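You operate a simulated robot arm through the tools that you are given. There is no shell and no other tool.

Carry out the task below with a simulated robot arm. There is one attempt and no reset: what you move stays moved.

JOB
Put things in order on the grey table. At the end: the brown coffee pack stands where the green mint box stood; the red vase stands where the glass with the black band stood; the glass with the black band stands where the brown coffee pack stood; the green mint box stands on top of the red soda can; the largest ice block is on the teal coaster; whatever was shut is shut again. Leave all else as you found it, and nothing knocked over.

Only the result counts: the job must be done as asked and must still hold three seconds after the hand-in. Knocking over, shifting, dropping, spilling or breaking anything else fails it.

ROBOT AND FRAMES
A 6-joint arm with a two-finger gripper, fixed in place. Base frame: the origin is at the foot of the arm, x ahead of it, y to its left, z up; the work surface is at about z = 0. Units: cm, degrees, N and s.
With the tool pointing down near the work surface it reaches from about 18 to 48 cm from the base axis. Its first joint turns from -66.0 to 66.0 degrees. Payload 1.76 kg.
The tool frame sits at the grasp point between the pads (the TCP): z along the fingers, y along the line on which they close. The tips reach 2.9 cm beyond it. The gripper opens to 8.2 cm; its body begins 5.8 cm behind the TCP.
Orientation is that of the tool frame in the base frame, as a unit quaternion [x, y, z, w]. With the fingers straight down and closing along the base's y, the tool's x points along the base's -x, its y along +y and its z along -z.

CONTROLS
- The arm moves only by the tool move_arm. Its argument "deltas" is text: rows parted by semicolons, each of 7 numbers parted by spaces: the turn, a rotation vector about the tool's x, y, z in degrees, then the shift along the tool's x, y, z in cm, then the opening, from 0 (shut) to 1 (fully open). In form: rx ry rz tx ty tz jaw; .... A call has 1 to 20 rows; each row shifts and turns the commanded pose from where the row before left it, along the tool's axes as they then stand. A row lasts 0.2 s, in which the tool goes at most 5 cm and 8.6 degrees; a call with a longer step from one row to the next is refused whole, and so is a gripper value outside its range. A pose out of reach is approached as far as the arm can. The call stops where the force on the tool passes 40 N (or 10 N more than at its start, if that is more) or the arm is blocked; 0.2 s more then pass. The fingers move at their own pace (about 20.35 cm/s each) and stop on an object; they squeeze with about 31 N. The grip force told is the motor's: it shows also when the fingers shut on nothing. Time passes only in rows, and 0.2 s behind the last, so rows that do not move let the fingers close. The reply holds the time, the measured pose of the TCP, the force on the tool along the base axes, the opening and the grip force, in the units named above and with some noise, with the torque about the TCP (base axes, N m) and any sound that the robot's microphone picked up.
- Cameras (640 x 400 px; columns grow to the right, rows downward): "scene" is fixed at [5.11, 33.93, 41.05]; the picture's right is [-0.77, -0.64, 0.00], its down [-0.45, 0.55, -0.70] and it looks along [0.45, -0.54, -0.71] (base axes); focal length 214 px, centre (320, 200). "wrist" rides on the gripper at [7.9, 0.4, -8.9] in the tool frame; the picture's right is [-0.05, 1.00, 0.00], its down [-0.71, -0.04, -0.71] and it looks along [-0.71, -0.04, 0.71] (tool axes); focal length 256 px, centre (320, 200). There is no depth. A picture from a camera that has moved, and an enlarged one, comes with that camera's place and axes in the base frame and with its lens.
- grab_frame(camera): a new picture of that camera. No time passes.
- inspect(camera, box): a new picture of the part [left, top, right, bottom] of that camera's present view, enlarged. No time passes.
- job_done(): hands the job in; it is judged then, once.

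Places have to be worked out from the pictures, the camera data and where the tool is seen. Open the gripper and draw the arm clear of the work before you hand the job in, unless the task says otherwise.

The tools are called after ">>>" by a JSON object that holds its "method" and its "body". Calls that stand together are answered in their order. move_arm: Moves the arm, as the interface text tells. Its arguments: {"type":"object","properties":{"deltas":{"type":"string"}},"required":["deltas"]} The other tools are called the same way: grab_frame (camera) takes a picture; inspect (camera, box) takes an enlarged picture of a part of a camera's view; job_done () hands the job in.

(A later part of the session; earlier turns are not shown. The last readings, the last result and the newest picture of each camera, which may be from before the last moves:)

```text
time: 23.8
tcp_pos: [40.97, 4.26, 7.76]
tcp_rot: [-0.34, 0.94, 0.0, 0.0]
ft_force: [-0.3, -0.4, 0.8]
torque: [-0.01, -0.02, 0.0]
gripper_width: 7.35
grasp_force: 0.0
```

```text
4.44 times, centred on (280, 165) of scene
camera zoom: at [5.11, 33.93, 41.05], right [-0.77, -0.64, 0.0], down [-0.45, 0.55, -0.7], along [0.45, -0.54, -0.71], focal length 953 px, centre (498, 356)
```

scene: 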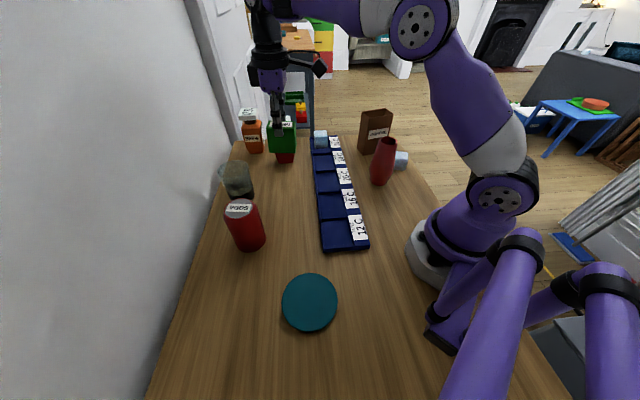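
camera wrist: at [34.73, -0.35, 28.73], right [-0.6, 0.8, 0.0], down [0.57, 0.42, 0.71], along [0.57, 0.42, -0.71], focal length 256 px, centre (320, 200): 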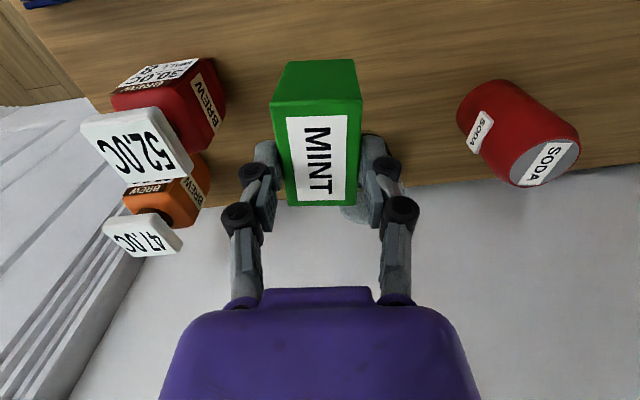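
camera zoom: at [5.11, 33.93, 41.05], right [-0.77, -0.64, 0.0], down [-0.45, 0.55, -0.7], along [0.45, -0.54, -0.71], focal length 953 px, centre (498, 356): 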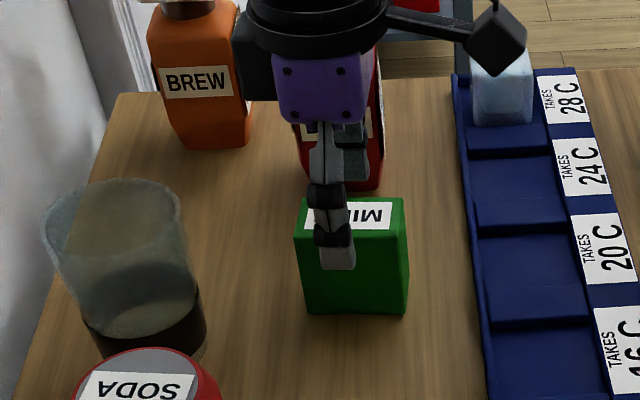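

The box stands well. I lower to TCP z≈5, close, and lift gently, checking for slip.

>>> {"method": "move_arm", "body": {"deltas": "0 0 0 0 0 1.4 0.9;0 0 0 0 0 1.3 0.9;0 0 0 0 0 0 0.9;0 0 0 0 0 0 0;0 0 0 0 0 0 0;0 0 0 0 0 0 0"}}

>>> {"method": "inspect", "body": {"camera": "wrist", "box": [210, 40, 430, 310]}}

>>> {"method": "move_arm", "body": {"deltas": "0 0 0 0 0 -0.5 0;0 0 0 0 0 -0.5 0;0 0 0 0 0 -1 0;0 0 0 0 0 -1 0;0 0 0 0 0 0 0"}}

>>> {"method": "inspect", "body": {"camera": "wrist", "box": [210, 40, 430, 310]}}

```text
time: 25.2
tcp_pos: [41.06, 4.46, 5.15]
tcp_rot: [-0.341, 0.94, 0.0, 0.001]
ft_force: [-0.5, 3.7, 13.6]
torque: [0.05, 0.07, -0.01]
gripper_width: 3.92
grasp_force: 30.8
```

```text
1.48 times, centred on (320, 175) of wrist
camera zoom: at [34.8, -0.35, 14.07], right [-0.6, 0.8, 0.0], down [0.56, 0.42, 0.71], along [0.57, 0.42, -0.71], focal length 379 px, centre (320, 237)
```

zoom: 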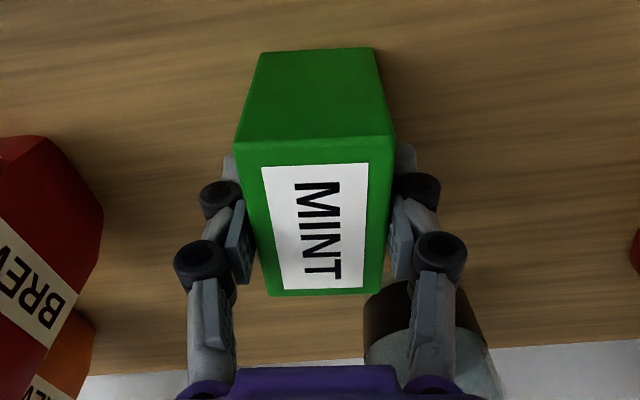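

```text
time: 26.4
tcp_pos: [41.01, 4.21, 8.22]
tcp_rot: [-0.34, 0.94, 0.0, 0.0]
ft_force: [-0.4, 0.2, -1.5]
torque: [-0.02, -0.01, 0.01]
gripper_width: 3.91
grasp_force: 31.5
```

```text
1.48 times, centred on (320, 175) of wrist
camera zoom: at [34.75, -0.36, 17.01], right [-0.6, 0.8, 0.0], down [0.57, 0.42, 0.71], along [0.57, 0.42, -0.71], focal length 379 px, centre (320, 237)
```

zoom: 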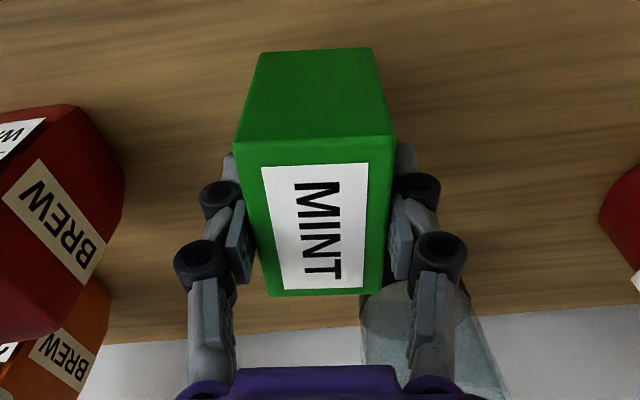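

The grip now holds with no slip. I raise slowly to TCP z≈19.4 and check again before carrying it to the can.

>>> {"method": "move_arm", "body": {"deltas": "0 0 0 0 0 -1 0;0 0 0 0 0 -1.2 0;0 0 0 0 0 -1.2 0;0 0 0 0 0 -1.2 0;0 0 0 0 0 -1.2 0;0 0 0 0 0 -1.2 0;0 0 0 0 0 -1.2 0;0 0 0 0 0 -1.2 0;0 0 0 0 0 -1.2 0;0 0 0 0 0 -0.8 0;0 0 0 0 0 0 0"}}

>>> {"method": "inspect", "body": {"camera": "wrist", "box": [210, 40, 430, 310]}}

>>> {"method": "grab_frame", "body": {"camera": "wrist"}}

```text
time: 28.8
tcp_pos: [40.99, 4.37, 19.47]
tcp_rot: [-0.34, 0.941, 0.0, 0.0]
ft_force: [0.8, 0.0, -1.3]
torque: [0.0, 0.04, -0.01]
gripper_width: 3.91
grasp_force: 30.6
```

```text
1.48 times, centred on (320, 175) of wrist
camera zoom: at [34.76, -0.33, 28.42], right [-0.6, 0.8, 0.0], down [0.57, 0.42, 0.71], along [0.57, 0.42, -0.71], focal length 379 px, centre (320, 237)
```

zoom: 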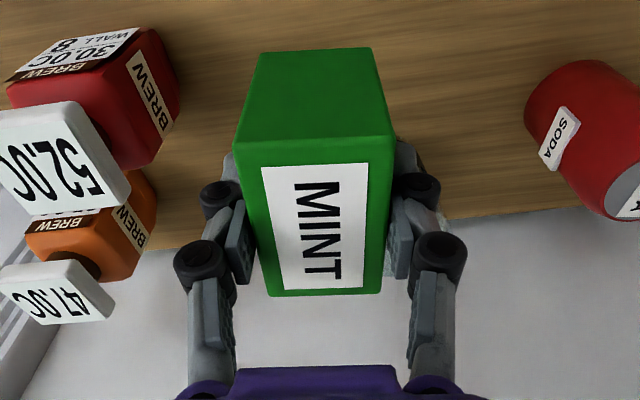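

```text
taken
camera wrist: at [34.76, -0.33, 28.42], right [-0.6, 0.8, 0.0], down [0.57, 0.42, 0.71], along [0.57, 0.42, -0.71], focal length 256 px, centre (320, 200)
```

wrist: 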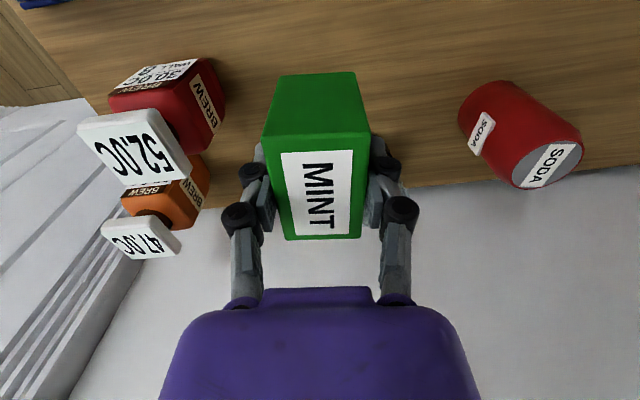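

No slip at all. I carry the box sideways to above the can at (33.9, 22.9), gently.

>>> {"method": "move_arm", "body": {"deltas": "0 0 0 -0.33 0.94 0 0;0 0 0 -0.65 1.88 0 0;0 0 0 -0.65 1.88 0 0;0 0 0 -0.65 1.88 0 0;0 0 0 -0.65 1.88 0 0;0 0 0 -0.65 1.88 0 0;0 0 0 -0.65 1.88 0 0;0 0 0 -0.65 1.88 0 0;0 0 0 -0.65 1.88 0 0;0 0 0 -0.65 1.88 0 0;0 0 0 -0.33 0.94 0 0;0 0 0 0 0 0 0"}}

>>> {"method": "grab_frame", "body": {"camera": "wrist"}}

>>> {"method": "inspect", "body": {"camera": "scene", "box": [190, 100, 330, 260]}}

```text
time: 31.4
tcp_pos: [34.17, 23.01, 19.36]
tcp_rot: [-0.341, 0.94, 0.0, 0.0]
ft_force: [0.0, 0.1, -1.5]
torque: [-0.01, 0.04, -0.03]
gripper_width: 3.88
grasp_force: 30.8
```

```text
taken
camera wrist: at [27.75, 18.29, 28.34], right [-0.6, 0.8, 0.0], down [0.57, 0.42, 0.71], along [0.57, 0.42, -0.71], focal length 256 px, centre (320, 200)
```

wrist: 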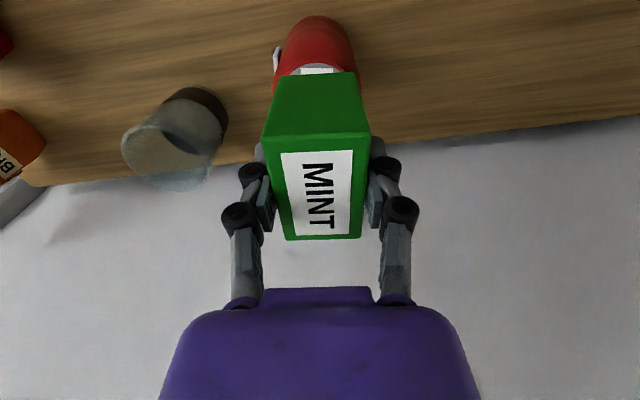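

```text
2.50 times, centred on (260, 180) of scene
camera zoom: at [5.11, 33.93, 41.05], right [-0.77, -0.64, 0.0], down [-0.45, 0.55, -0.7], along [0.45, -0.54, -0.71], focal length 536 px, centre (470, 250)
```

zoom: 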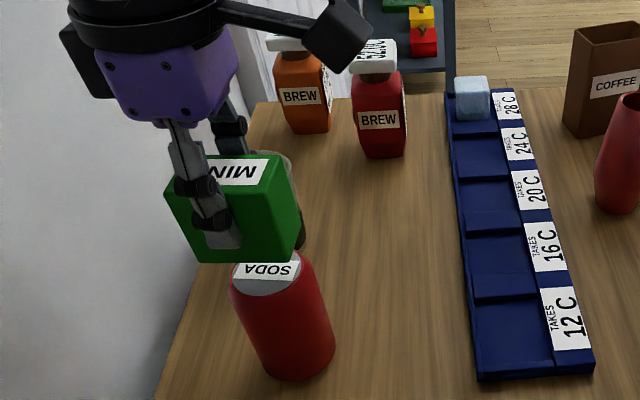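

The box is over the can; I check the can's centring more closely in both views before lowering.

>>> {"method": "inspect", "body": {"camera": "wrist", "box": [260, 10, 380, 90]}}

>>> {"method": "inspect", "body": {"camera": "scene", "box": [220, 150, 300, 210]}}

```text
5.00 times, centred on (320, 50) of wrist
camera zoom: at [27.75, 18.29, 28.34], right [-0.6, 0.8, 0.0], down [0.57, 0.42, 0.71], along [0.57, 0.42, -0.71], focal length 1280 px, centre (320, 950)
```

zoom: 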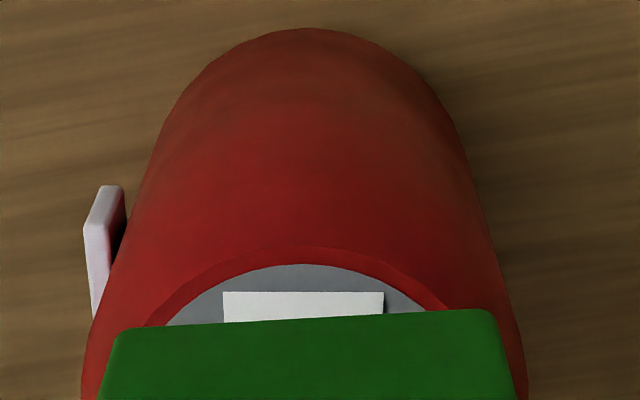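

```text
6.67 times, centred on (260, 180) of scene
camera zoom: at [5.11, 33.93, 41.05], right [-0.77, -0.64, 0.0], down [-0.45, 0.55, -0.7], along [0.45, -0.54, -0.71], focal length 1430 px, centre (720, 333)
```

zoom: 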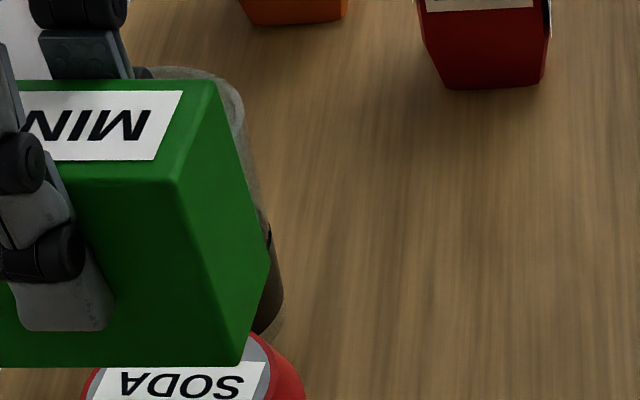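

Centred within about 0.2 cm. I lower in small steps toward contact, expected near TCP z≈16.1.

>>> {"method": "move_arm", "body": {"deltas": "0 0 0 0 -0.1 0.5 0;0 0 0 0 0 0.7 0;0 0 0 0 0 0.7 0;0 0 0 0 0 0.5 0;0 0 0 0 0 0 0"}}

>>> {"method": "inspect", "body": {"camera": "scene", "box": [190, 130, 310, 260]}}

```text
time: 32.6
tcp_pos: [34.19, 22.91, 17.0]
tcp_rot: [-0.34, 0.94, 0.0, 0.0]
ft_force: [0.4, 0.3, -0.6]
torque: [-0.01, -0.02, 0.01]
gripper_width: 3.9
grasp_force: 31.1
```

```text
3.08 times, centred on (250, 195) of scene
camera zoom: at [5.11, 33.93, 41.05], right [-0.77, -0.64, 0.0], down [-0.45, 0.55, -0.7], along [0.45, -0.54, -0.71], focal length 660 px, centre (535, 215)
```

zoom: 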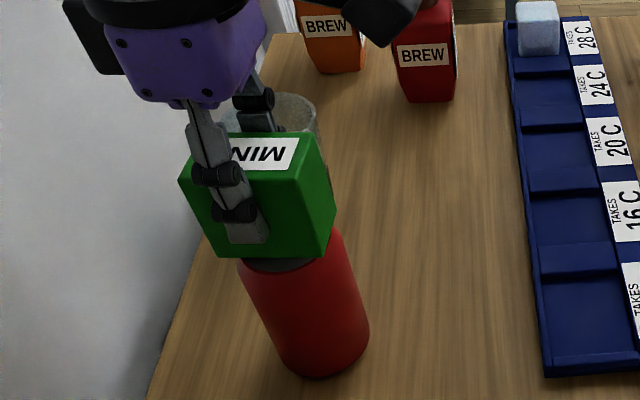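

Just about 1 cm above the can. I lower in 0.3 cm steps, watching the force.

>>> {"method": "move_arm", "body": {"deltas": "0 0 0 0 0 0.3 0;0 0 0 0 0 0.3 0;0 0 0 0 0 0 0"}}

>>> {"method": "move_arm", "body": {"deltas": "0 0 0 0 0 0.2 0;0 0 0 0 0 0 0"}}

```text
time: 33.4
tcp_pos: [34.06, 22.86, 16.44]
tcp_rot: [-0.339, 0.941, -0.001, 0.0]
ft_force: [0.6, 0.2, 0.3]
torque: [-0.01, -0.02, -0.01]
gripper_width: 3.9
grasp_force: 31.4
```

```text
time: 34.0
tcp_pos: [34.09, 22.84, 16.24]
tcp_rot: [-0.34, 0.94, 0.0, 0.001]
ft_force: [-0.8, -0.2, 11.8]
torque: [-0.06, 0.16, 0.01]
gripper_width: 3.93
grasp_force: 31.6
```

Contact at TCP z≈16.24 (+11.8 N). I relieve slightly, then open and rise straight up.

>>> {"method": "move_arm", "body": {"deltas": "0 0 0 0 0 -0.1 0;0 0 0 0 0 0 0.8;0 0 0 0 0 0 0.8;0 0 0 0 0 0 0.8"}}

>>> {"method": "inspect", "body": {"camera": "wrist", "box": [210, 40, 430, 310]}}

>>> {"method": "inspect", "body": {"camera": "scene", "box": [190, 130, 310, 260]}}

```text
time: 35.0
tcp_pos: [34.07, 22.94, 16.42]
tcp_rot: [-0.341, 0.94, 0.0, 0.0]
ft_force: [-0.3, -0.2, -0.4]
torque: [0.02, 0.0, 0.02]
gripper_width: 6.57
grasp_force: 0.1
```

```text
1.48 times, centred on (320, 175) of wrist
camera zoom: at [27.79, 18.18, 25.3], right [-0.6, 0.8, 0.0], down [0.57, 0.42, 0.71], along [0.57, 0.42, -0.71], focal length 379 px, centre (320, 237)
```

zoom: 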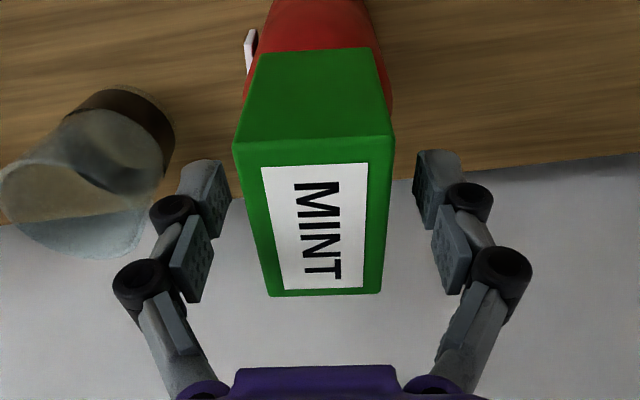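

```text
3.08 times, centred on (250, 195) of scene
camera zoom: at [5.11, 33.93, 41.05], right [-0.77, -0.64, 0.0], down [-0.45, 0.55, -0.7], along [0.45, -0.54, -0.71], focal length 660 px, centre (535, 215)
```

zoom: 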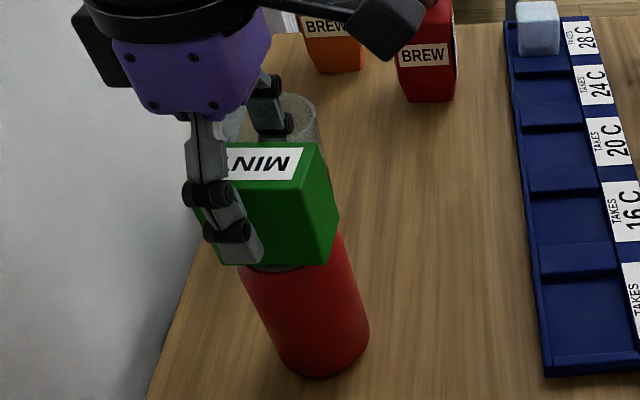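

The mint rests on the can. I rise straight up to clear it.

>>> {"method": "move_arm", "body": {"deltas": "0 0 0 0 0 -1.5 0.85;0 0 0 0 0 -2.5 0.85;0 0 0 0 0 -3 0.85;0 0 0 0 0 -3 1;0 0 0 0 0 0 1"}}

>>> {"method": "grab_frame", "body": {"camera": "wrist"}}

>>> {"method": "grab_frame", "body": {"camera": "scene"}}

```text
time: 36.2
tcp_pos: [33.87, 22.8, 26.24]
tcp_rot: [-0.34, 0.94, 0.0, 0.0]
ft_force: [0.4, -0.6, 0.2]
torque: [0.0, 0.01, 0.0]
gripper_width: 8.19
grasp_force: 0.0
```

```text
taken
camera wrist: at [27.67, 18.16, 35.34], right [-0.6, 0.8, 0.0], down [0.57, 0.42, 0.71], along [0.57, 0.42, -0.71], focal length 256 px, centre (320, 200)
```

wrist: 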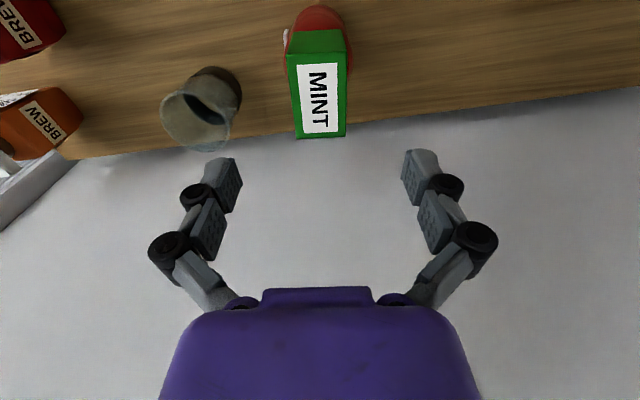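

```text
taken
```

scene: 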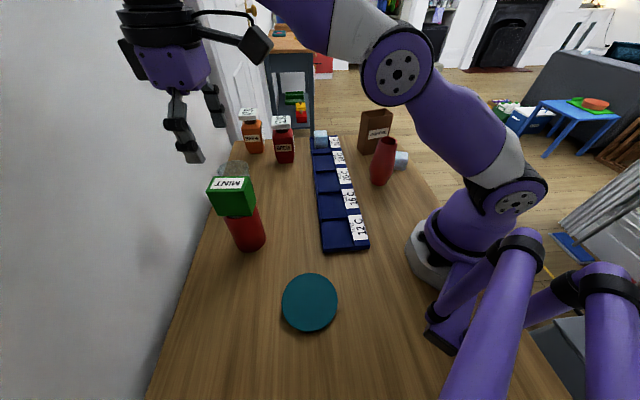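

Mint is stably on the can. The glass is fully visible here, so I enlarge it to refine its place, height and diameter.

>>> {"method": "inspect", "body": {"camera": "wrist", "box": [140, 50, 260, 170]}}

>>> {"method": "inspect", "body": {"camera": "wrist", "box": [270, 0, 370, 150]}}

```text
3.33 times, centred on (200, 110) of wrist
camera zoom: at [27.67, 18.16, 35.34], right [-0.6, 0.8, 0.0], down [0.57, 0.42, 0.71], along [0.57, 0.42, -0.71], focal length 853 px, centre (720, 500)
```

zoom: 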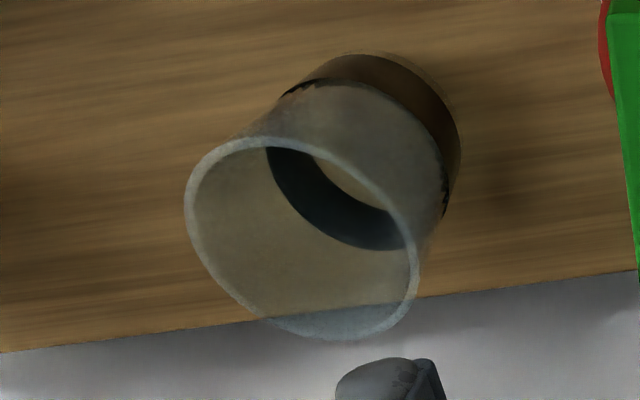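

```text
2.67 times, centred on (320, 75) of wrist
camera zoom: at [27.67, 18.16, 35.34], right [-0.6, 0.8, 0.0], down [0.57, 0.42, 0.71], along [0.57, 0.42, -0.71], focal length 683 px, centre (320, 533)
```

zoom: 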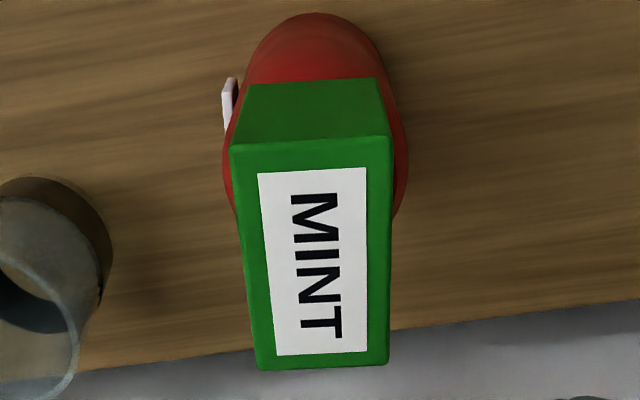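

Glass confirmed: empty, centre (46.65, 15.7), rim dia 7.1 at z=10, base dia ~5.6. Next the coffee pack: I travel high to above (32.6, -26.7) and turn the jaws to close across its thin side.

>>> {"method": "move_arm", "body": {"deltas": "0 0 0 2.98 -3.37 0 1;0 0 0 2.98 -3.37 0 1;0 0 0 2.98 -3.37 0 1;0 0 0 2.98 -3.37 0 1;0 0 0 2.98 -3.37 0 1;0 0 0 2.98 -3.37 0 1;0 0 0 2.98 -3.37 0 1;0 0 0 2.98 -3.37 0 1;0 0 0 2.98 -3.37 0 1;0 0 0 2.98 -3.37 0 1;0 0 0 2.98 -3.37 0 1;0 0 -6.2 0 0 0 1;0 0 -6.2 0 0 0 1;0 0 -6.2 0 0 0 1;0 0 0 0 0 2 1;0 0 0 0 0 2 1;0 0 0 0 0 0 1"}}

>>> {"method": "grab_frame", "body": {"camera": "wrist"}}

>>> {"method": "grab_frame", "body": {"camera": "scene"}}

```text
time: 39.8
tcp_pos: [32.13, -26.34, 21.95]
tcp_rot: [-0.488, 0.873, 0.0, 0.0]
ft_force: [-0.7, -0.4, 0.2]
torque: [0.04, -0.01, 0.01]
gripper_width: 8.22
grasp_force: 0.1
out of reach, approached as far as the arm can: row 11
```

```text
taken
camera wrist: at [27.67, -32.71, 30.91], right [-0.82, 0.57, 0.0], down [0.4, 0.58, 0.71], along [0.4, 0.58, -0.71], focal length 256 px, centre (320, 200)
```

wrist: 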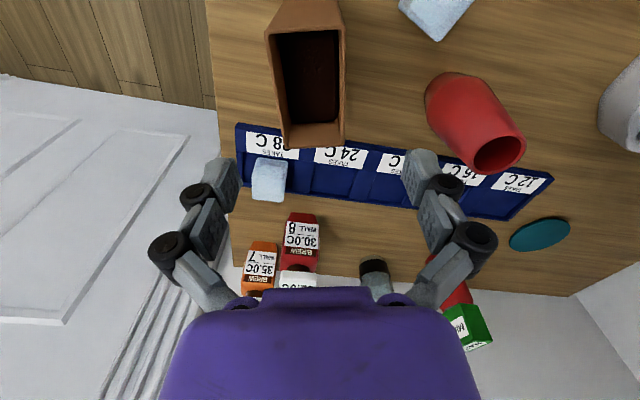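

```text
taken
```

scene: 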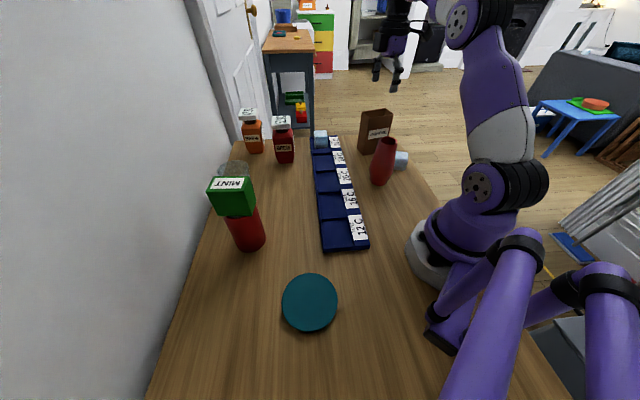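

The last travel row hit the reach limit at that height, so I'm slightly off. I enlarge the coffee top to measure the real offset.

>>> {"method": "inspect", "body": {"camera": "wrist", "box": [240, 0, 380, 170]}}

>>> {"method": "move_arm", "body": {"deltas": "0 0 0 0 0 0 1"}}

```text
2.35 times, centred on (310, 85) of wrist
camera zoom: at [27.67, -32.71, 30.91], right [-0.82, 0.57, 0.0], down [0.4, 0.58, 0.71], along [0.4, 0.58, -0.71], focal length 602 px, centre (344, 471)
```

zoom: 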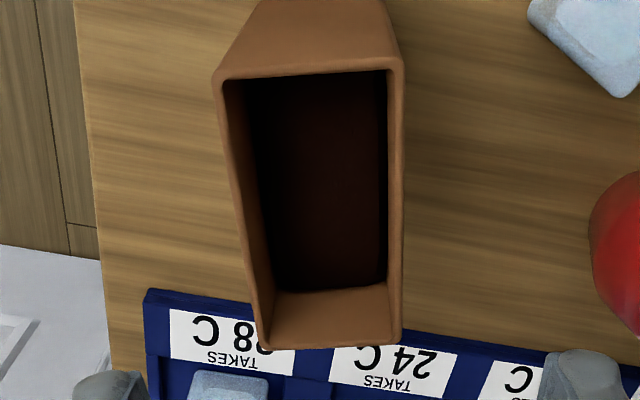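

```text
time: 40.2
tcp_pos: [32.14, -26.26, 22.0]
tcp_rot: [-0.487, 0.873, 0.0, 0.0]
ft_force: [-0.3, 1.1, -0.1]
torque: [0.03, -0.04, 0.01]
gripper_width: 8.18
grasp_force: 0.0
```

Coffee centre confirmed at (32.6, -26.7), wide axis at 59°. I shift to centre over it, lower to z≈16, and verify.

>>> {"method": "move_arm", "body": {"deltas": "0 0 -0.8 0.16 -0.64 0 1;0 0 0 0 0 2 1;0 0 0 0 0 2 1;0 0 0 0 0 2 1;0 0 0 0 0 0 1"}}

>>> {"method": "grab_frame", "body": {"camera": "wrist"}}

```text
time: 41.4
tcp_pos: [32.73, -26.6, 15.97]
tcp_rot: [-0.494, 0.87, 0.0, 0.0]
ft_force: [-0.1, -0.6, 0.9]
torque: [0.0, 0.03, 0.0]
gripper_width: 8.2
grasp_force: 0.0
```

```text
taken
camera wrist: at [28.33, -33.21, 24.95], right [-0.83, 0.56, 0.0], down [0.39, 0.59, 0.71], along [0.39, 0.59, -0.71], focal length 256 px, centre (320, 200)
```

wrist: 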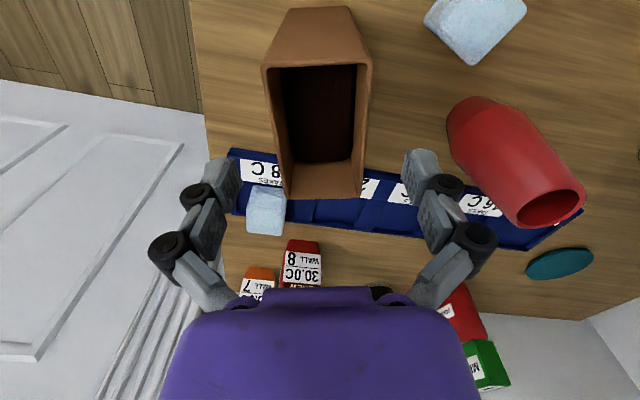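

Centred over the coffee pack. I descend to TCP z≈8.8 (palm clear of its top) and close.

>>> {"method": "move_arm", "body": {"deltas": "0 0 0 0.05 0.0 1.8 1;0 0 0 0 0 1.8 1;0 0 0 0 0 1.8 1;0 0 0 0 0 1.8 1;0 0 0 0 0 0 1"}}

>>> {"method": "grab_frame", "body": {"camera": "wrist"}}

```text
time: 42.6
tcp_pos: [32.6, -26.71, 8.73]
tcp_rot: [-0.494, 0.869, 0.001, 0.0]
ft_force: [-0.5, -0.1, -0.5]
torque: [0.0, 0.04, 0.02]
gripper_width: 8.22
grasp_force: 0.1
```

```text
taken
camera wrist: at [28.27, -33.25, 17.72], right [-0.83, 0.56, 0.0], down [0.39, 0.59, 0.71], along [0.39, 0.59, -0.71], focal length 256 px, centre (320, 200)
```

wrist: 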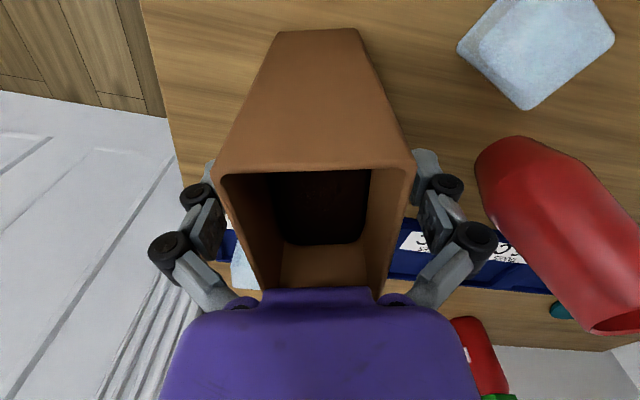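

The pack is between the jaws. I close and check the grip, then lift very gently.

>>> {"method": "move_arm", "body": {"deltas": "0 0 0 0 0 0 0;0 0 0 0 0 0 0;0 0 0 0 0 0 0;0 0 0 0 0 0 0"}}

>>> {"method": "grab_frame", "body": {"camera": "wrist"}}

>>> {"method": "inspect", "body": {"camera": "scene", "box": [330, 70, 450, 200]}}

```text
time: 43.8
tcp_pos: [32.65, -26.82, 8.96]
tcp_rot: [-0.494, 0.869, -0.002, 0.002]
ft_force: [-1.5, 0.7, 5.1]
torque: [0.18, 0.34, 0.0]
gripper_width: 4.94
grasp_force: 30.8
stopped in row 4: the force on the tool passed its limit at 40 N (the readings are from after the stop); the commanded pose is now the measured one
```

```text
taken
camera wrist: at [28.3, -33.27, 17.92], right [-0.83, 0.56, 0.0], down [0.39, 0.59, 0.71], along [0.4, 0.59, -0.71], focal length 256 px, centre (320, 200)
```

wrist: 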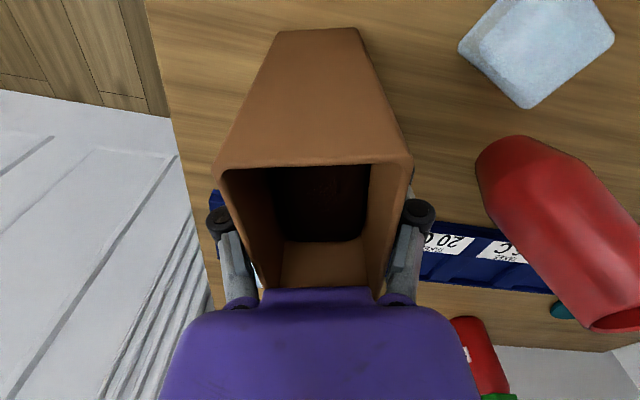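

```text
3.08 times, centred on (390, 135) of scene
camera zoom: at [5.11, 33.93, 41.05], right [-0.77, -0.64, 0.0], down [-0.45, 0.55, -0.7], along [0.45, -0.54, -0.71], focal length 660 px, centre (105, 400)
```

zoom: 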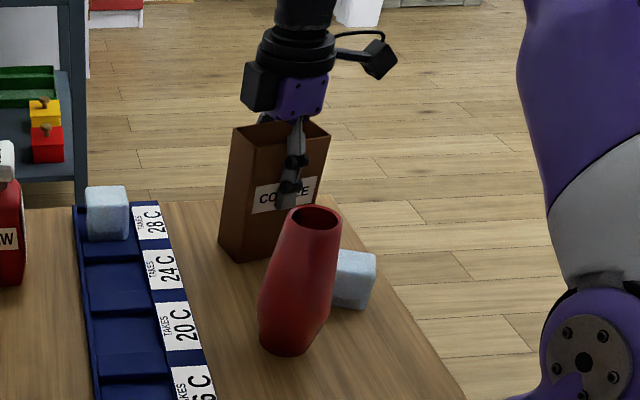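

Gripped at width 4.94. I lift slowly and check for slip.

>>> {"method": "move_arm", "body": {"deltas": "0 0 0 0 0 -0.3 0;0 0 0 0 0 -0.5 0;0 0 0 0 0 -0.7 0;0 0 0 0 0 -0.7 0;0 0 0 0 0 0 0"}}

>>> {"method": "grab_frame", "body": {"camera": "wrist"}}

>>> {"method": "inspect", "body": {"camera": "scene", "box": [330, 70, 450, 200]}}

```text
time: 45.0
tcp_pos: [32.74, -26.84, 11.16]
tcp_rot: [-0.493, 0.87, -0.001, 0.001]
ft_force: [0.5, 0.6, -1.8]
torque: [0.0, 0.0, 0.01]
gripper_width: 4.95
grasp_force: 31.1
```

```text
taken
camera wrist: at [28.28, -33.26, 20.1], right [-0.83, 0.56, 0.0], down [0.39, 0.59, 0.71], along [0.4, 0.59, -0.71], focal length 256 px, centre (320, 200)
```

wrist: 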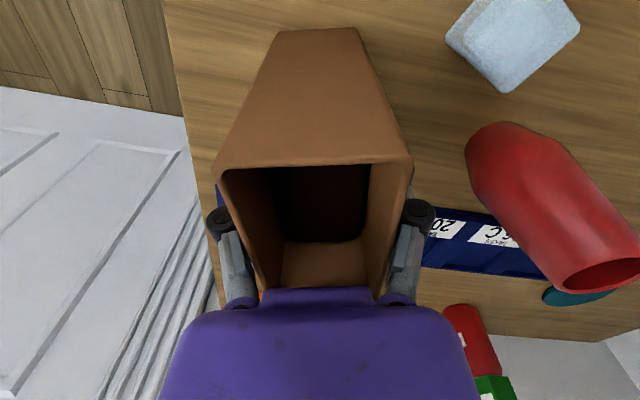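

```text
3.08 times, centred on (390, 135) of scene
camera zoom: at [5.11, 33.93, 41.06], right [-0.77, -0.64, 0.0], down [-0.45, 0.55, -0.7], along [0.45, -0.54, -0.71], focal length 660 px, centre (105, 400)
```

zoom: 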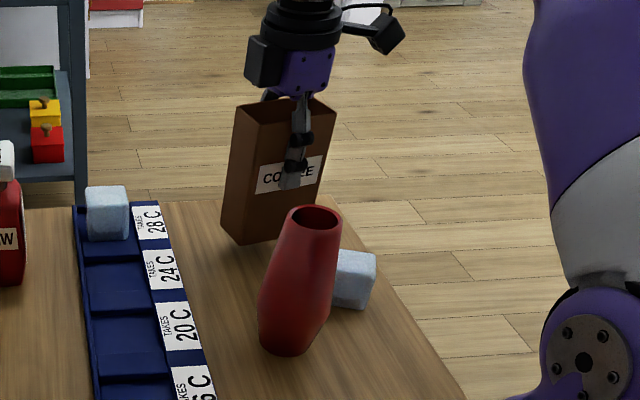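

No slip. I raise to z≈16 and carry the pack toward the mint's old spot.

>>> {"method": "move_arm", "body": {"deltas": "0 0 0 0 0 -0.8 0;0 0 0 0 0 -1 0;0 0 0 0 0 -1 0;0 0 0 0 0 -1 0;0 0 0 0 0 -0.8 0;0 0 0 -1.11 0.312 0 0;0 0 0 -2.22 0.624 0 0;0 0 0 -2.22 0.624 0 0;0 0 0 -2.22 0.624 0 0;0 0 0 -2.22 0.624 0 0;0 0 0 -2.22 0.624 0 0;0 0 0 -2.22 0.624 0 0;0 0 0 -2.22 0.624 0 0;0 0 0 -2.22 0.624 0 0;0 0 0 -2.22 0.624 0 0;0 0 0 -2.22 0.624 0 0;0 0 0 -2.22 0.624 0 0;0 0 0 -2.22 0.624 0 0;0 0 0 -2.22 0.624 0 0;0 0 0 -1.11 0.312 0 0"}}

>>> {"method": "move_arm", "body": {"deltas": "0 0 4.8 0 0 0 0;0 0 4.8 0 0 0 0;0 0 4.8 0 0 0 0;0 0 4.8 0 0 0 0;0 0 0 0 0 0 0"}}

>>> {"method": "grab_frame", "body": {"camera": "wrist"}}

>>> {"method": "grab_frame", "body": {"camera": "scene"}}

```text
time: 49.2
tcp_pos: [41.06, 4.51, 15.69]
tcp_rot: [-0.494, 0.869, -0.002, 0.001]
ft_force: [0.7, -0.7, -2.1]
torque: [-0.02, -0.02, 0.02]
gripper_width: 4.95
grasp_force: 31.0
```

```text
time: 50.4
tcp_pos: [41.07, 4.36, 15.69]
tcp_rot: [-0.342, 0.94, -0.001, 0.001]
ft_force: [-0.3, 0.4, -3.5]
torque: [-0.05, 0.01, -0.01]
gripper_width: 4.96
grasp_force: 31.0
```

```text
taken
camera wrist: at [34.79, -0.27, 24.61], right [-0.6, 0.8, 0.0], down [0.56, 0.43, 0.71], along [0.57, 0.42, -0.71], focal length 256 px, centre (320, 200)
```

wrist: 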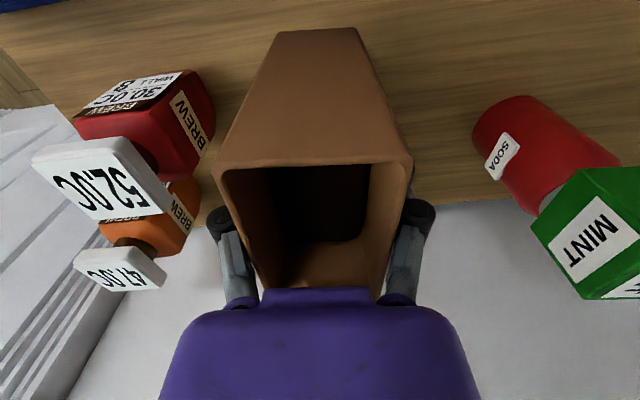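

```text
taken
```

scene: 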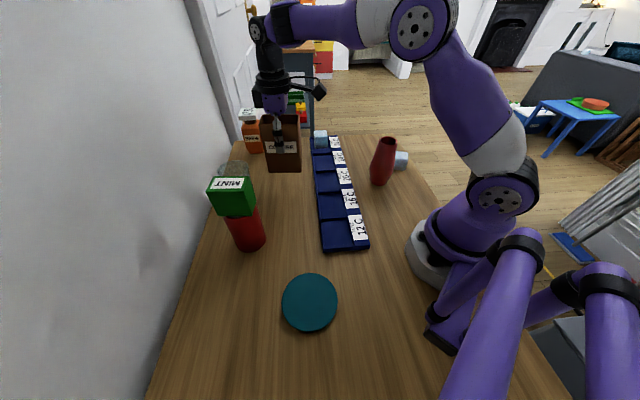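

Pack hangs level and centred over the mint's spot. I lower it in steps.

>>> {"method": "move_arm", "body": {"deltas": "0 0 0 0 0 0.7 0;0 0 0 0 0 1 0;0 0 0 0 0 1 0;0 0 0 0 0 1 0;0 0 0 0 0 1 0;0 0 0 0 0 0.8 0;0 0 0 0 0 0.5 0;0 0 0 0 0 0 0"}}

>>> {"method": "inspect", "body": {"camera": "scene", "box": [220, 90, 340, 210]}}

```text
time: 52.2
tcp_pos: [41.12, 4.39, 9.67]
tcp_rot: [-0.342, 0.94, -0.002, 0.0]
ft_force: [-1.0, 0.5, -2.3]
torque: [0.0, -0.01, -0.01]
gripper_width: 4.97
grasp_force: 31.5
```

```text
3.33 times, centred on (280, 150) of scene
camera zoom: at [5.11, 33.93, 41.05], right [-0.77, -0.64, 0.0], down [-0.45, 0.55, -0.7], along [0.45, -0.54, -0.71], focal length 715 px, centre (453, 367)
```

zoom: 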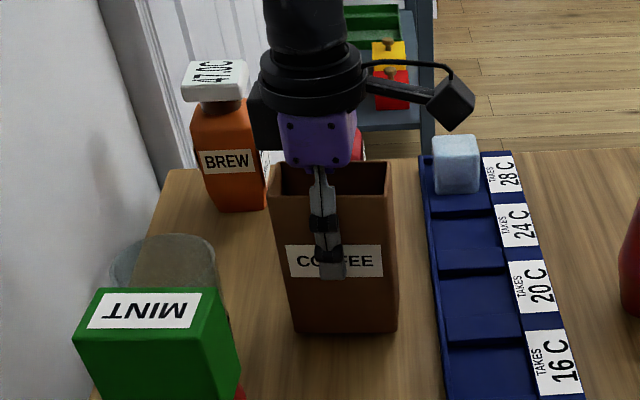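

About 0.7 cm above the table. I finish lowering to contact.

>>> {"method": "move_arm", "body": {"deltas": "0 0 0 0 0 0.3 0;0 0 0 0 0 0.2 0;0 0 0 0 0 0 0"}}

>>> {"method": "move_arm", "body": {"deltas": "0 0 0 0 0 0.2 0;0 0 0 0 0 0 0"}}

```text
time: 53.0
tcp_pos: [41.03, 4.32, 9.17]
tcp_rot: [-0.343, 0.939, -0.001, 0.0]
ft_force: [0.2, 0.2, -1.8]
torque: [-0.03, 0.0, -0.01]
gripper_width: 4.97
grasp_force: 31.3
```

```text
time: 53.6
tcp_pos: [41.03, 4.43, 9.0]
tcp_rot: [-0.342, 0.94, -0.001, 0.0]
ft_force: [-1.0, 0.6, -2.9]
torque: [0.01, -0.01, -0.01]
gripper_width: 4.97
grasp_force: 31.1
```

>>> {"method": "move_arm", "body": {"deltas": "0 0 0 0 0 0.15 0;0 0 0 0 0 0 0"}}

>>> {"method": "inspect", "body": {"camera": "scene", "box": [250, 130, 330, 210]}}

```text
time: 54.2
tcp_pos: [41.21, 4.52, 8.97]
tcp_rot: [-0.343, 0.939, -0.002, 0.002]
ft_force: [-6.7, -1.6, 26.0]
torque: [0.32, 1.27, 0.09]
gripper_width: 4.99
grasp_force: 31.3
```

```text
5.00 times, centred on (290, 170) of scene
camera zoom: at [5.1, 33.93, 41.06], right [-0.77, -0.64, 0.0], down [-0.45, 0.55, -0.7], along [0.45, -0.54, -0.71], focal length 1072 px, centre (470, 350)
```

zoom: 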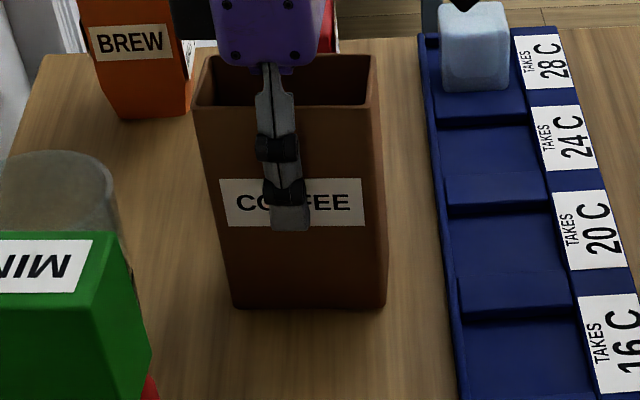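

Contact (+26 N). I relieve slightly, open the jaws, and check that the pack stands.

>>> {"method": "move_arm", "body": {"deltas": "0 0 0 0 0 -0.12 0;0 0 0 0 0 0 0;0 0 0 0 0 0 0.9;0 0 0 0 0 0 0.9;0 0 0 0 0 0 0.9"}}

>>> {"method": "grab_frame", "body": {"camera": "wrist"}}

>>> {"method": "inspect", "body": {"camera": "scene", "box": [220, 90, 340, 210]}}

```text
time: 55.4
tcp_pos: [41.28, 4.36, 8.75]
tcp_rot: [-0.341, 0.94, -0.003, 0.0]
ft_force: [0.2, 0.3, -0.1]
torque: [0.0, 0.0, -0.03]
gripper_width: 7.36
grasp_force: 0.0
```

```text
taken
camera wrist: at [34.84, -0.33, 17.88], right [-0.6, 0.8, 0.0], down [0.56, 0.43, 0.71], along [0.57, 0.42, -0.71], focal length 256 px, centre (320, 200)
```

wrist: 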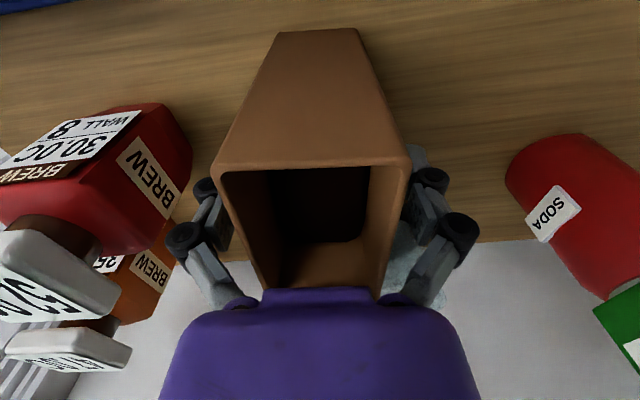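

```text
3.33 times, centred on (280, 150) of scene
camera zoom: at [5.11, 33.93, 41.05], right [-0.77, -0.64, 0.0], down [-0.45, 0.55, -0.7], along [0.45, -0.54, -0.71], focal length 715 px, centre (453, 367)
```

zoom: 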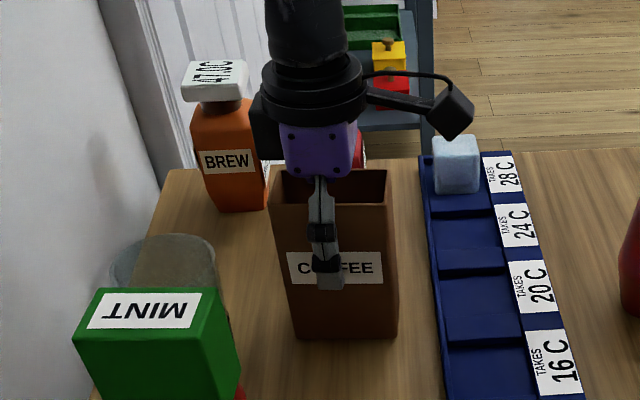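

The pack stands on the mint's spot. I open fully and rise straight up.

>>> {"method": "move_arm", "body": {"deltas": "0 0 0 0 0 0 1;0 0 0 0 0 -1 1;0 0 0 0 0 -2 1;0 0 0 0 0 -2.5 1;0 0 0 0 0 -2.5 1;0 0 0 0 0 -1.5 1;0 0 0 0 0 0 1"}}

>>> {"method": "grab_frame", "body": {"camera": "wrist"}}

>>> {"method": "grab_frame", "body": {"camera": "scene"}}

```text
time: 57.0
tcp_pos: [41.08, 4.46, 18.41]
tcp_rot: [-0.341, 0.94, -0.002, 0.001]
ft_force: [0.3, -0.4, 0.2]
torque: [0.02, 0.04, -0.03]
gripper_width: 8.19
grasp_force: 0.1
```

```text
taken
camera wrist: at [34.76, -0.25, 27.4], right [-0.6, 0.8, 0.0], down [0.56, 0.43, 0.71], along [0.57, 0.42, -0.71], focal length 256 px, centre (320, 200)
```

wrist: 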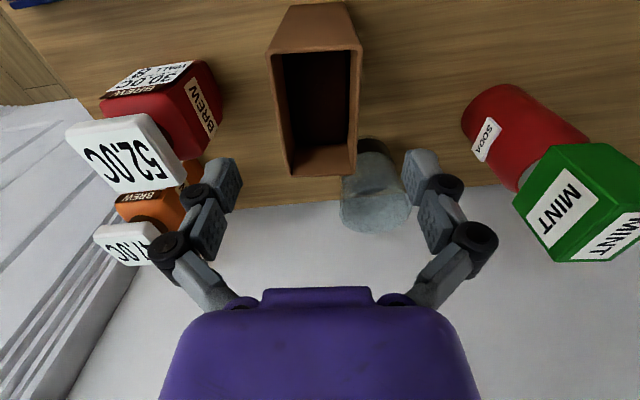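

```text
taken
```

scene: 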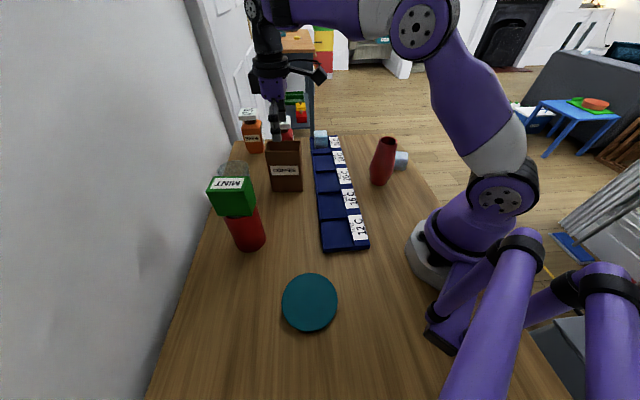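

Coffee is placed. For the glass at r≈49 cm I will reach with the tool tilted 15° outward. I turn the yaw to the glass's azimuth, tilt, and move above it at z≈17, then look.

>>> {"method": "move_arm", "body": {"deltas": "0 0 7.1 0 0 0 1;0 0 7.1 0 0 0 1;0 0 7.1 0 0 0 1;0 -7.5 0 0 0 0 1;0 -7.5 0 0 0 0 1;0 0 0 -2.05 2.22 0.91 1;0 0 0 -2.05 2.22 0.91 1;0 0 0 -2.05 2.22 0.91 1;0 0 0 -2.05 2.22 0.91 1;0 0 0 0 0 0 1"}}

>>> {"method": "grab_frame", "body": {"camera": "wrist"}}

>>> {"method": "grab_frame", "body": {"camera": "scene"}}

```text
time: 59.2
tcp_pos: [46.74, 15.82, 17.12]
tcp_rot: [-0.161, 0.978, 0.02, 0.13]
ft_force: [-0.9, 0.3, 0.0]
torque: [0.02, 0.02, 0.0]
gripper_width: 8.21
grasp_force: 0.1
```

```text
taken
camera wrist: at [37.15, 13.0, 23.57], right [-0.27, 0.96, 0.01], down [0.48, 0.13, 0.87], along [0.83, 0.24, -0.5], focal length 256 px, centre (320, 200)
```

wrist: 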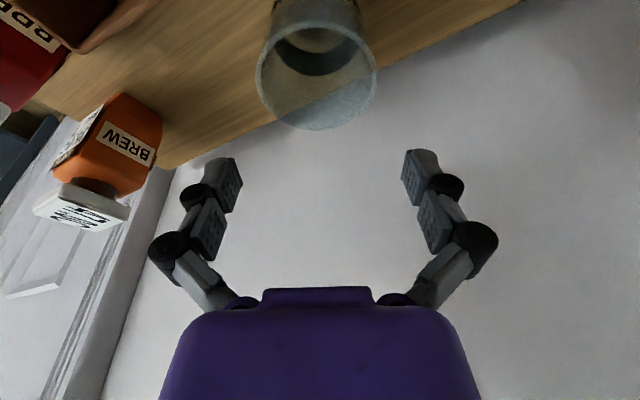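

```text
taken
```

scene: 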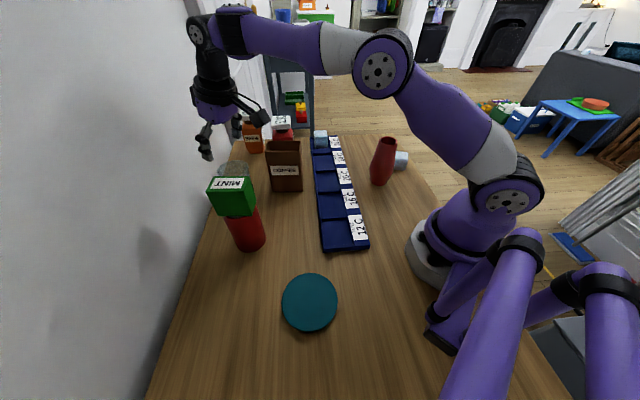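

Reach is fine with the tilt. I enlarge the glass rim to verify alignment before descending.

>>> {"method": "inspect", "body": {"camera": "wrist", "box": [230, 0, 400, 140]}}

```text
2.86 times, centred on (315, 70) of wrist
camera zoom: at [37.15, 13.0, 23.57], right [-0.27, 0.96, 0.01], down [0.48, 0.13, 0.87], along [0.83, 0.24, -0.5], focal length 731 px, centre (334, 571)
```

zoom: 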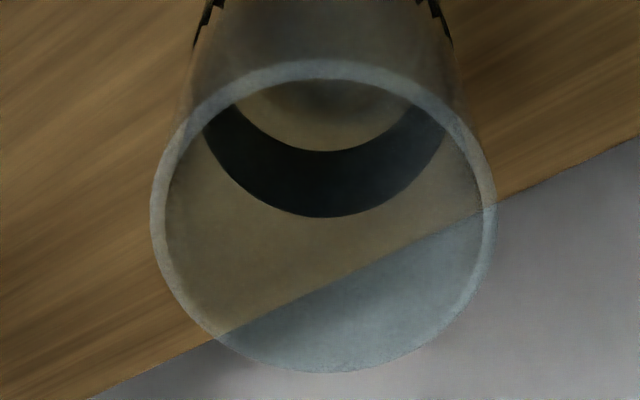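

Rim centre computes to (46.68, 15.73), matching the TCP at (46.74, 15.82). I lower to just above the rim and look again.

>>> {"method": "move_arm", "body": {"deltas": "0 0 0 0.34 -0.03 1.26 1;0 0 0 0.34 -0.03 1.26 1;0 0 0 0.34 0 1.26 1;0 0 0 0 0 0 1"}}

>>> {"method": "grab_frame", "body": {"camera": "wrist"}}

>>> {"method": "inspect", "body": {"camera": "scene", "box": [190, 70, 310, 210]}}

```text
time: 60.2
tcp_pos: [46.66, 15.55, 12.99]
tcp_rot: [-0.162, 0.978, 0.02, 0.131]
ft_force: [0.0, -0.8, 0.2]
torque: [0.0, 0.0, -0.02]
gripper_width: 8.21
grasp_force: 0.1
```

```text
taken
camera wrist: at [37.12, 12.87, 19.68], right [-0.27, 0.96, 0.01], down [0.48, 0.13, 0.87], along [0.83, 0.24, -0.5], focal length 256 px, centre (320, 200)
```

wrist: 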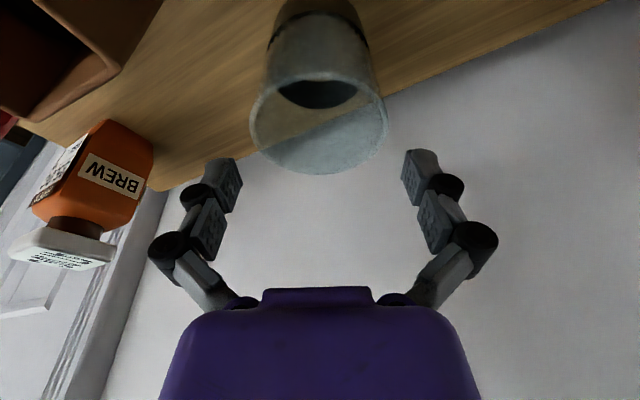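

```text
2.86 times, centred on (250, 140) of scene
camera zoom: at [5.11, 33.93, 41.05], right [-0.77, -0.64, 0.0], down [-0.45, 0.55, -0.7], along [0.45, -0.54, -0.71], focal length 613 px, centre (520, 371)
```

zoom: 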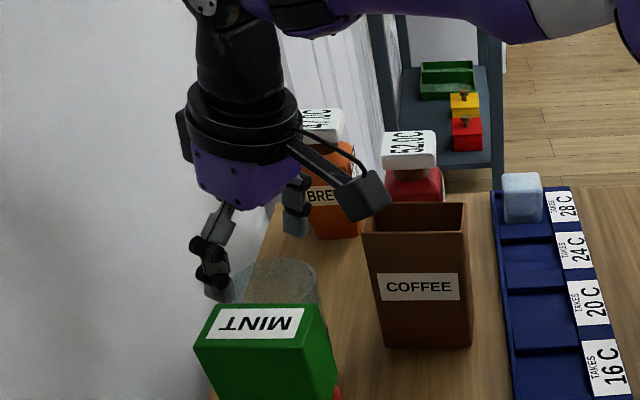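

Rim is centred between the jaws (column 319.5). I descend to TCP z≈7 around the glass.

>>> {"method": "move_arm", "body": {"deltas": "0 0 0 0.26 0 0.97 1;0 0 0 0.26 0 0.97 1;0 0 0 0.26 0 0.97 1;0 0 0 0.26 0 0.97 1;0 0 0 0.26 0 0.97 1;0 0 0 0.26 0 0.97 1;0 0 0 0 0 0 1"}}

>>> {"method": "grab_frame", "body": {"camera": "wrist"}}

>>> {"method": "inspect", "body": {"camera": "scene", "box": [190, 70, 310, 210]}}

```text
time: 61.8
tcp_pos: [46.78, 15.45, 6.94]
tcp_rot: [-0.162, 0.978, 0.02, 0.13]
ft_force: [0.3, -1.0, 0.2]
torque: [-0.02, 0.0, 0.03]
gripper_width: 8.21
grasp_force: 0.1
```

```text
taken
camera wrist: at [37.15, 12.83, 13.62], right [-0.27, 0.96, 0.01], down [0.48, 0.13, 0.87], along [0.83, 0.24, -0.5], focal length 256 px, centre (320, 200)
```

wrist: 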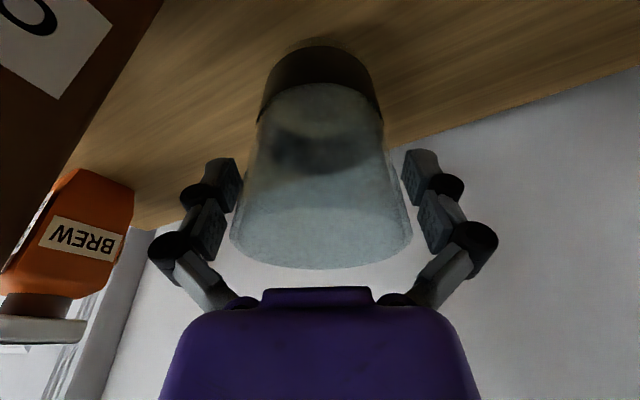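

```text
2.86 times, centred on (250, 140) of scene
camera zoom: at [5.11, 33.93, 41.05], right [-0.77, -0.64, 0.0], down [-0.45, 0.55, -0.7], along [0.45, -0.54, -0.71], focal length 613 px, centre (520, 371)
```

zoom: 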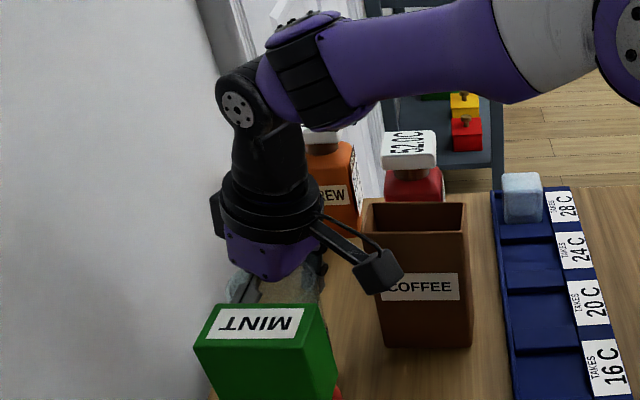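

The glass sits between the jaws with no contact. I close gradually to avoid a jolt.

>>> {"method": "move_arm", "body": {"deltas": "0 0 0 0 0 0 0.9;0 0 0 0 0 0 0.86;0 0 0 0 0 0 0.82;0 0 0 0 0 0 0.78;0 0 0 0 0 0 0.74;0 0 0 0 0 0 0.7;0 0 0 0 0 0 0.6;0 0 0 0 0 0 0.4;0 0 0 0 0 0 0;0 0 0 0 0 0 0"}}

>>> {"method": "grab_frame", "body": {"camera": "wrist"}}

```text
time: 64.0
tcp_pos: [46.73, 15.44, 7.06]
tcp_rot: [-0.162, 0.978, 0.02, 0.13]
ft_force: [-2.7, 1.9, 8.9]
torque: [0.43, 0.29, 0.04]
gripper_width: 6.71
grasp_force: 30.9
```

```text
taken
camera wrist: at [37.16, 12.84, 13.66], right [-0.27, 0.96, 0.01], down [0.48, 0.13, 0.87], along [0.83, 0.24, -0.5], focal length 256 px, centre (320, 200)
```

wrist: 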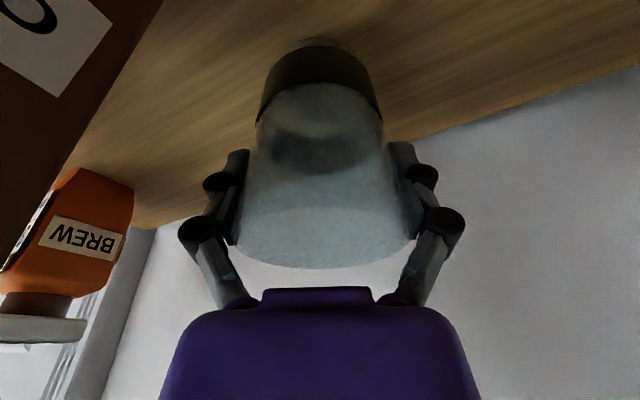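

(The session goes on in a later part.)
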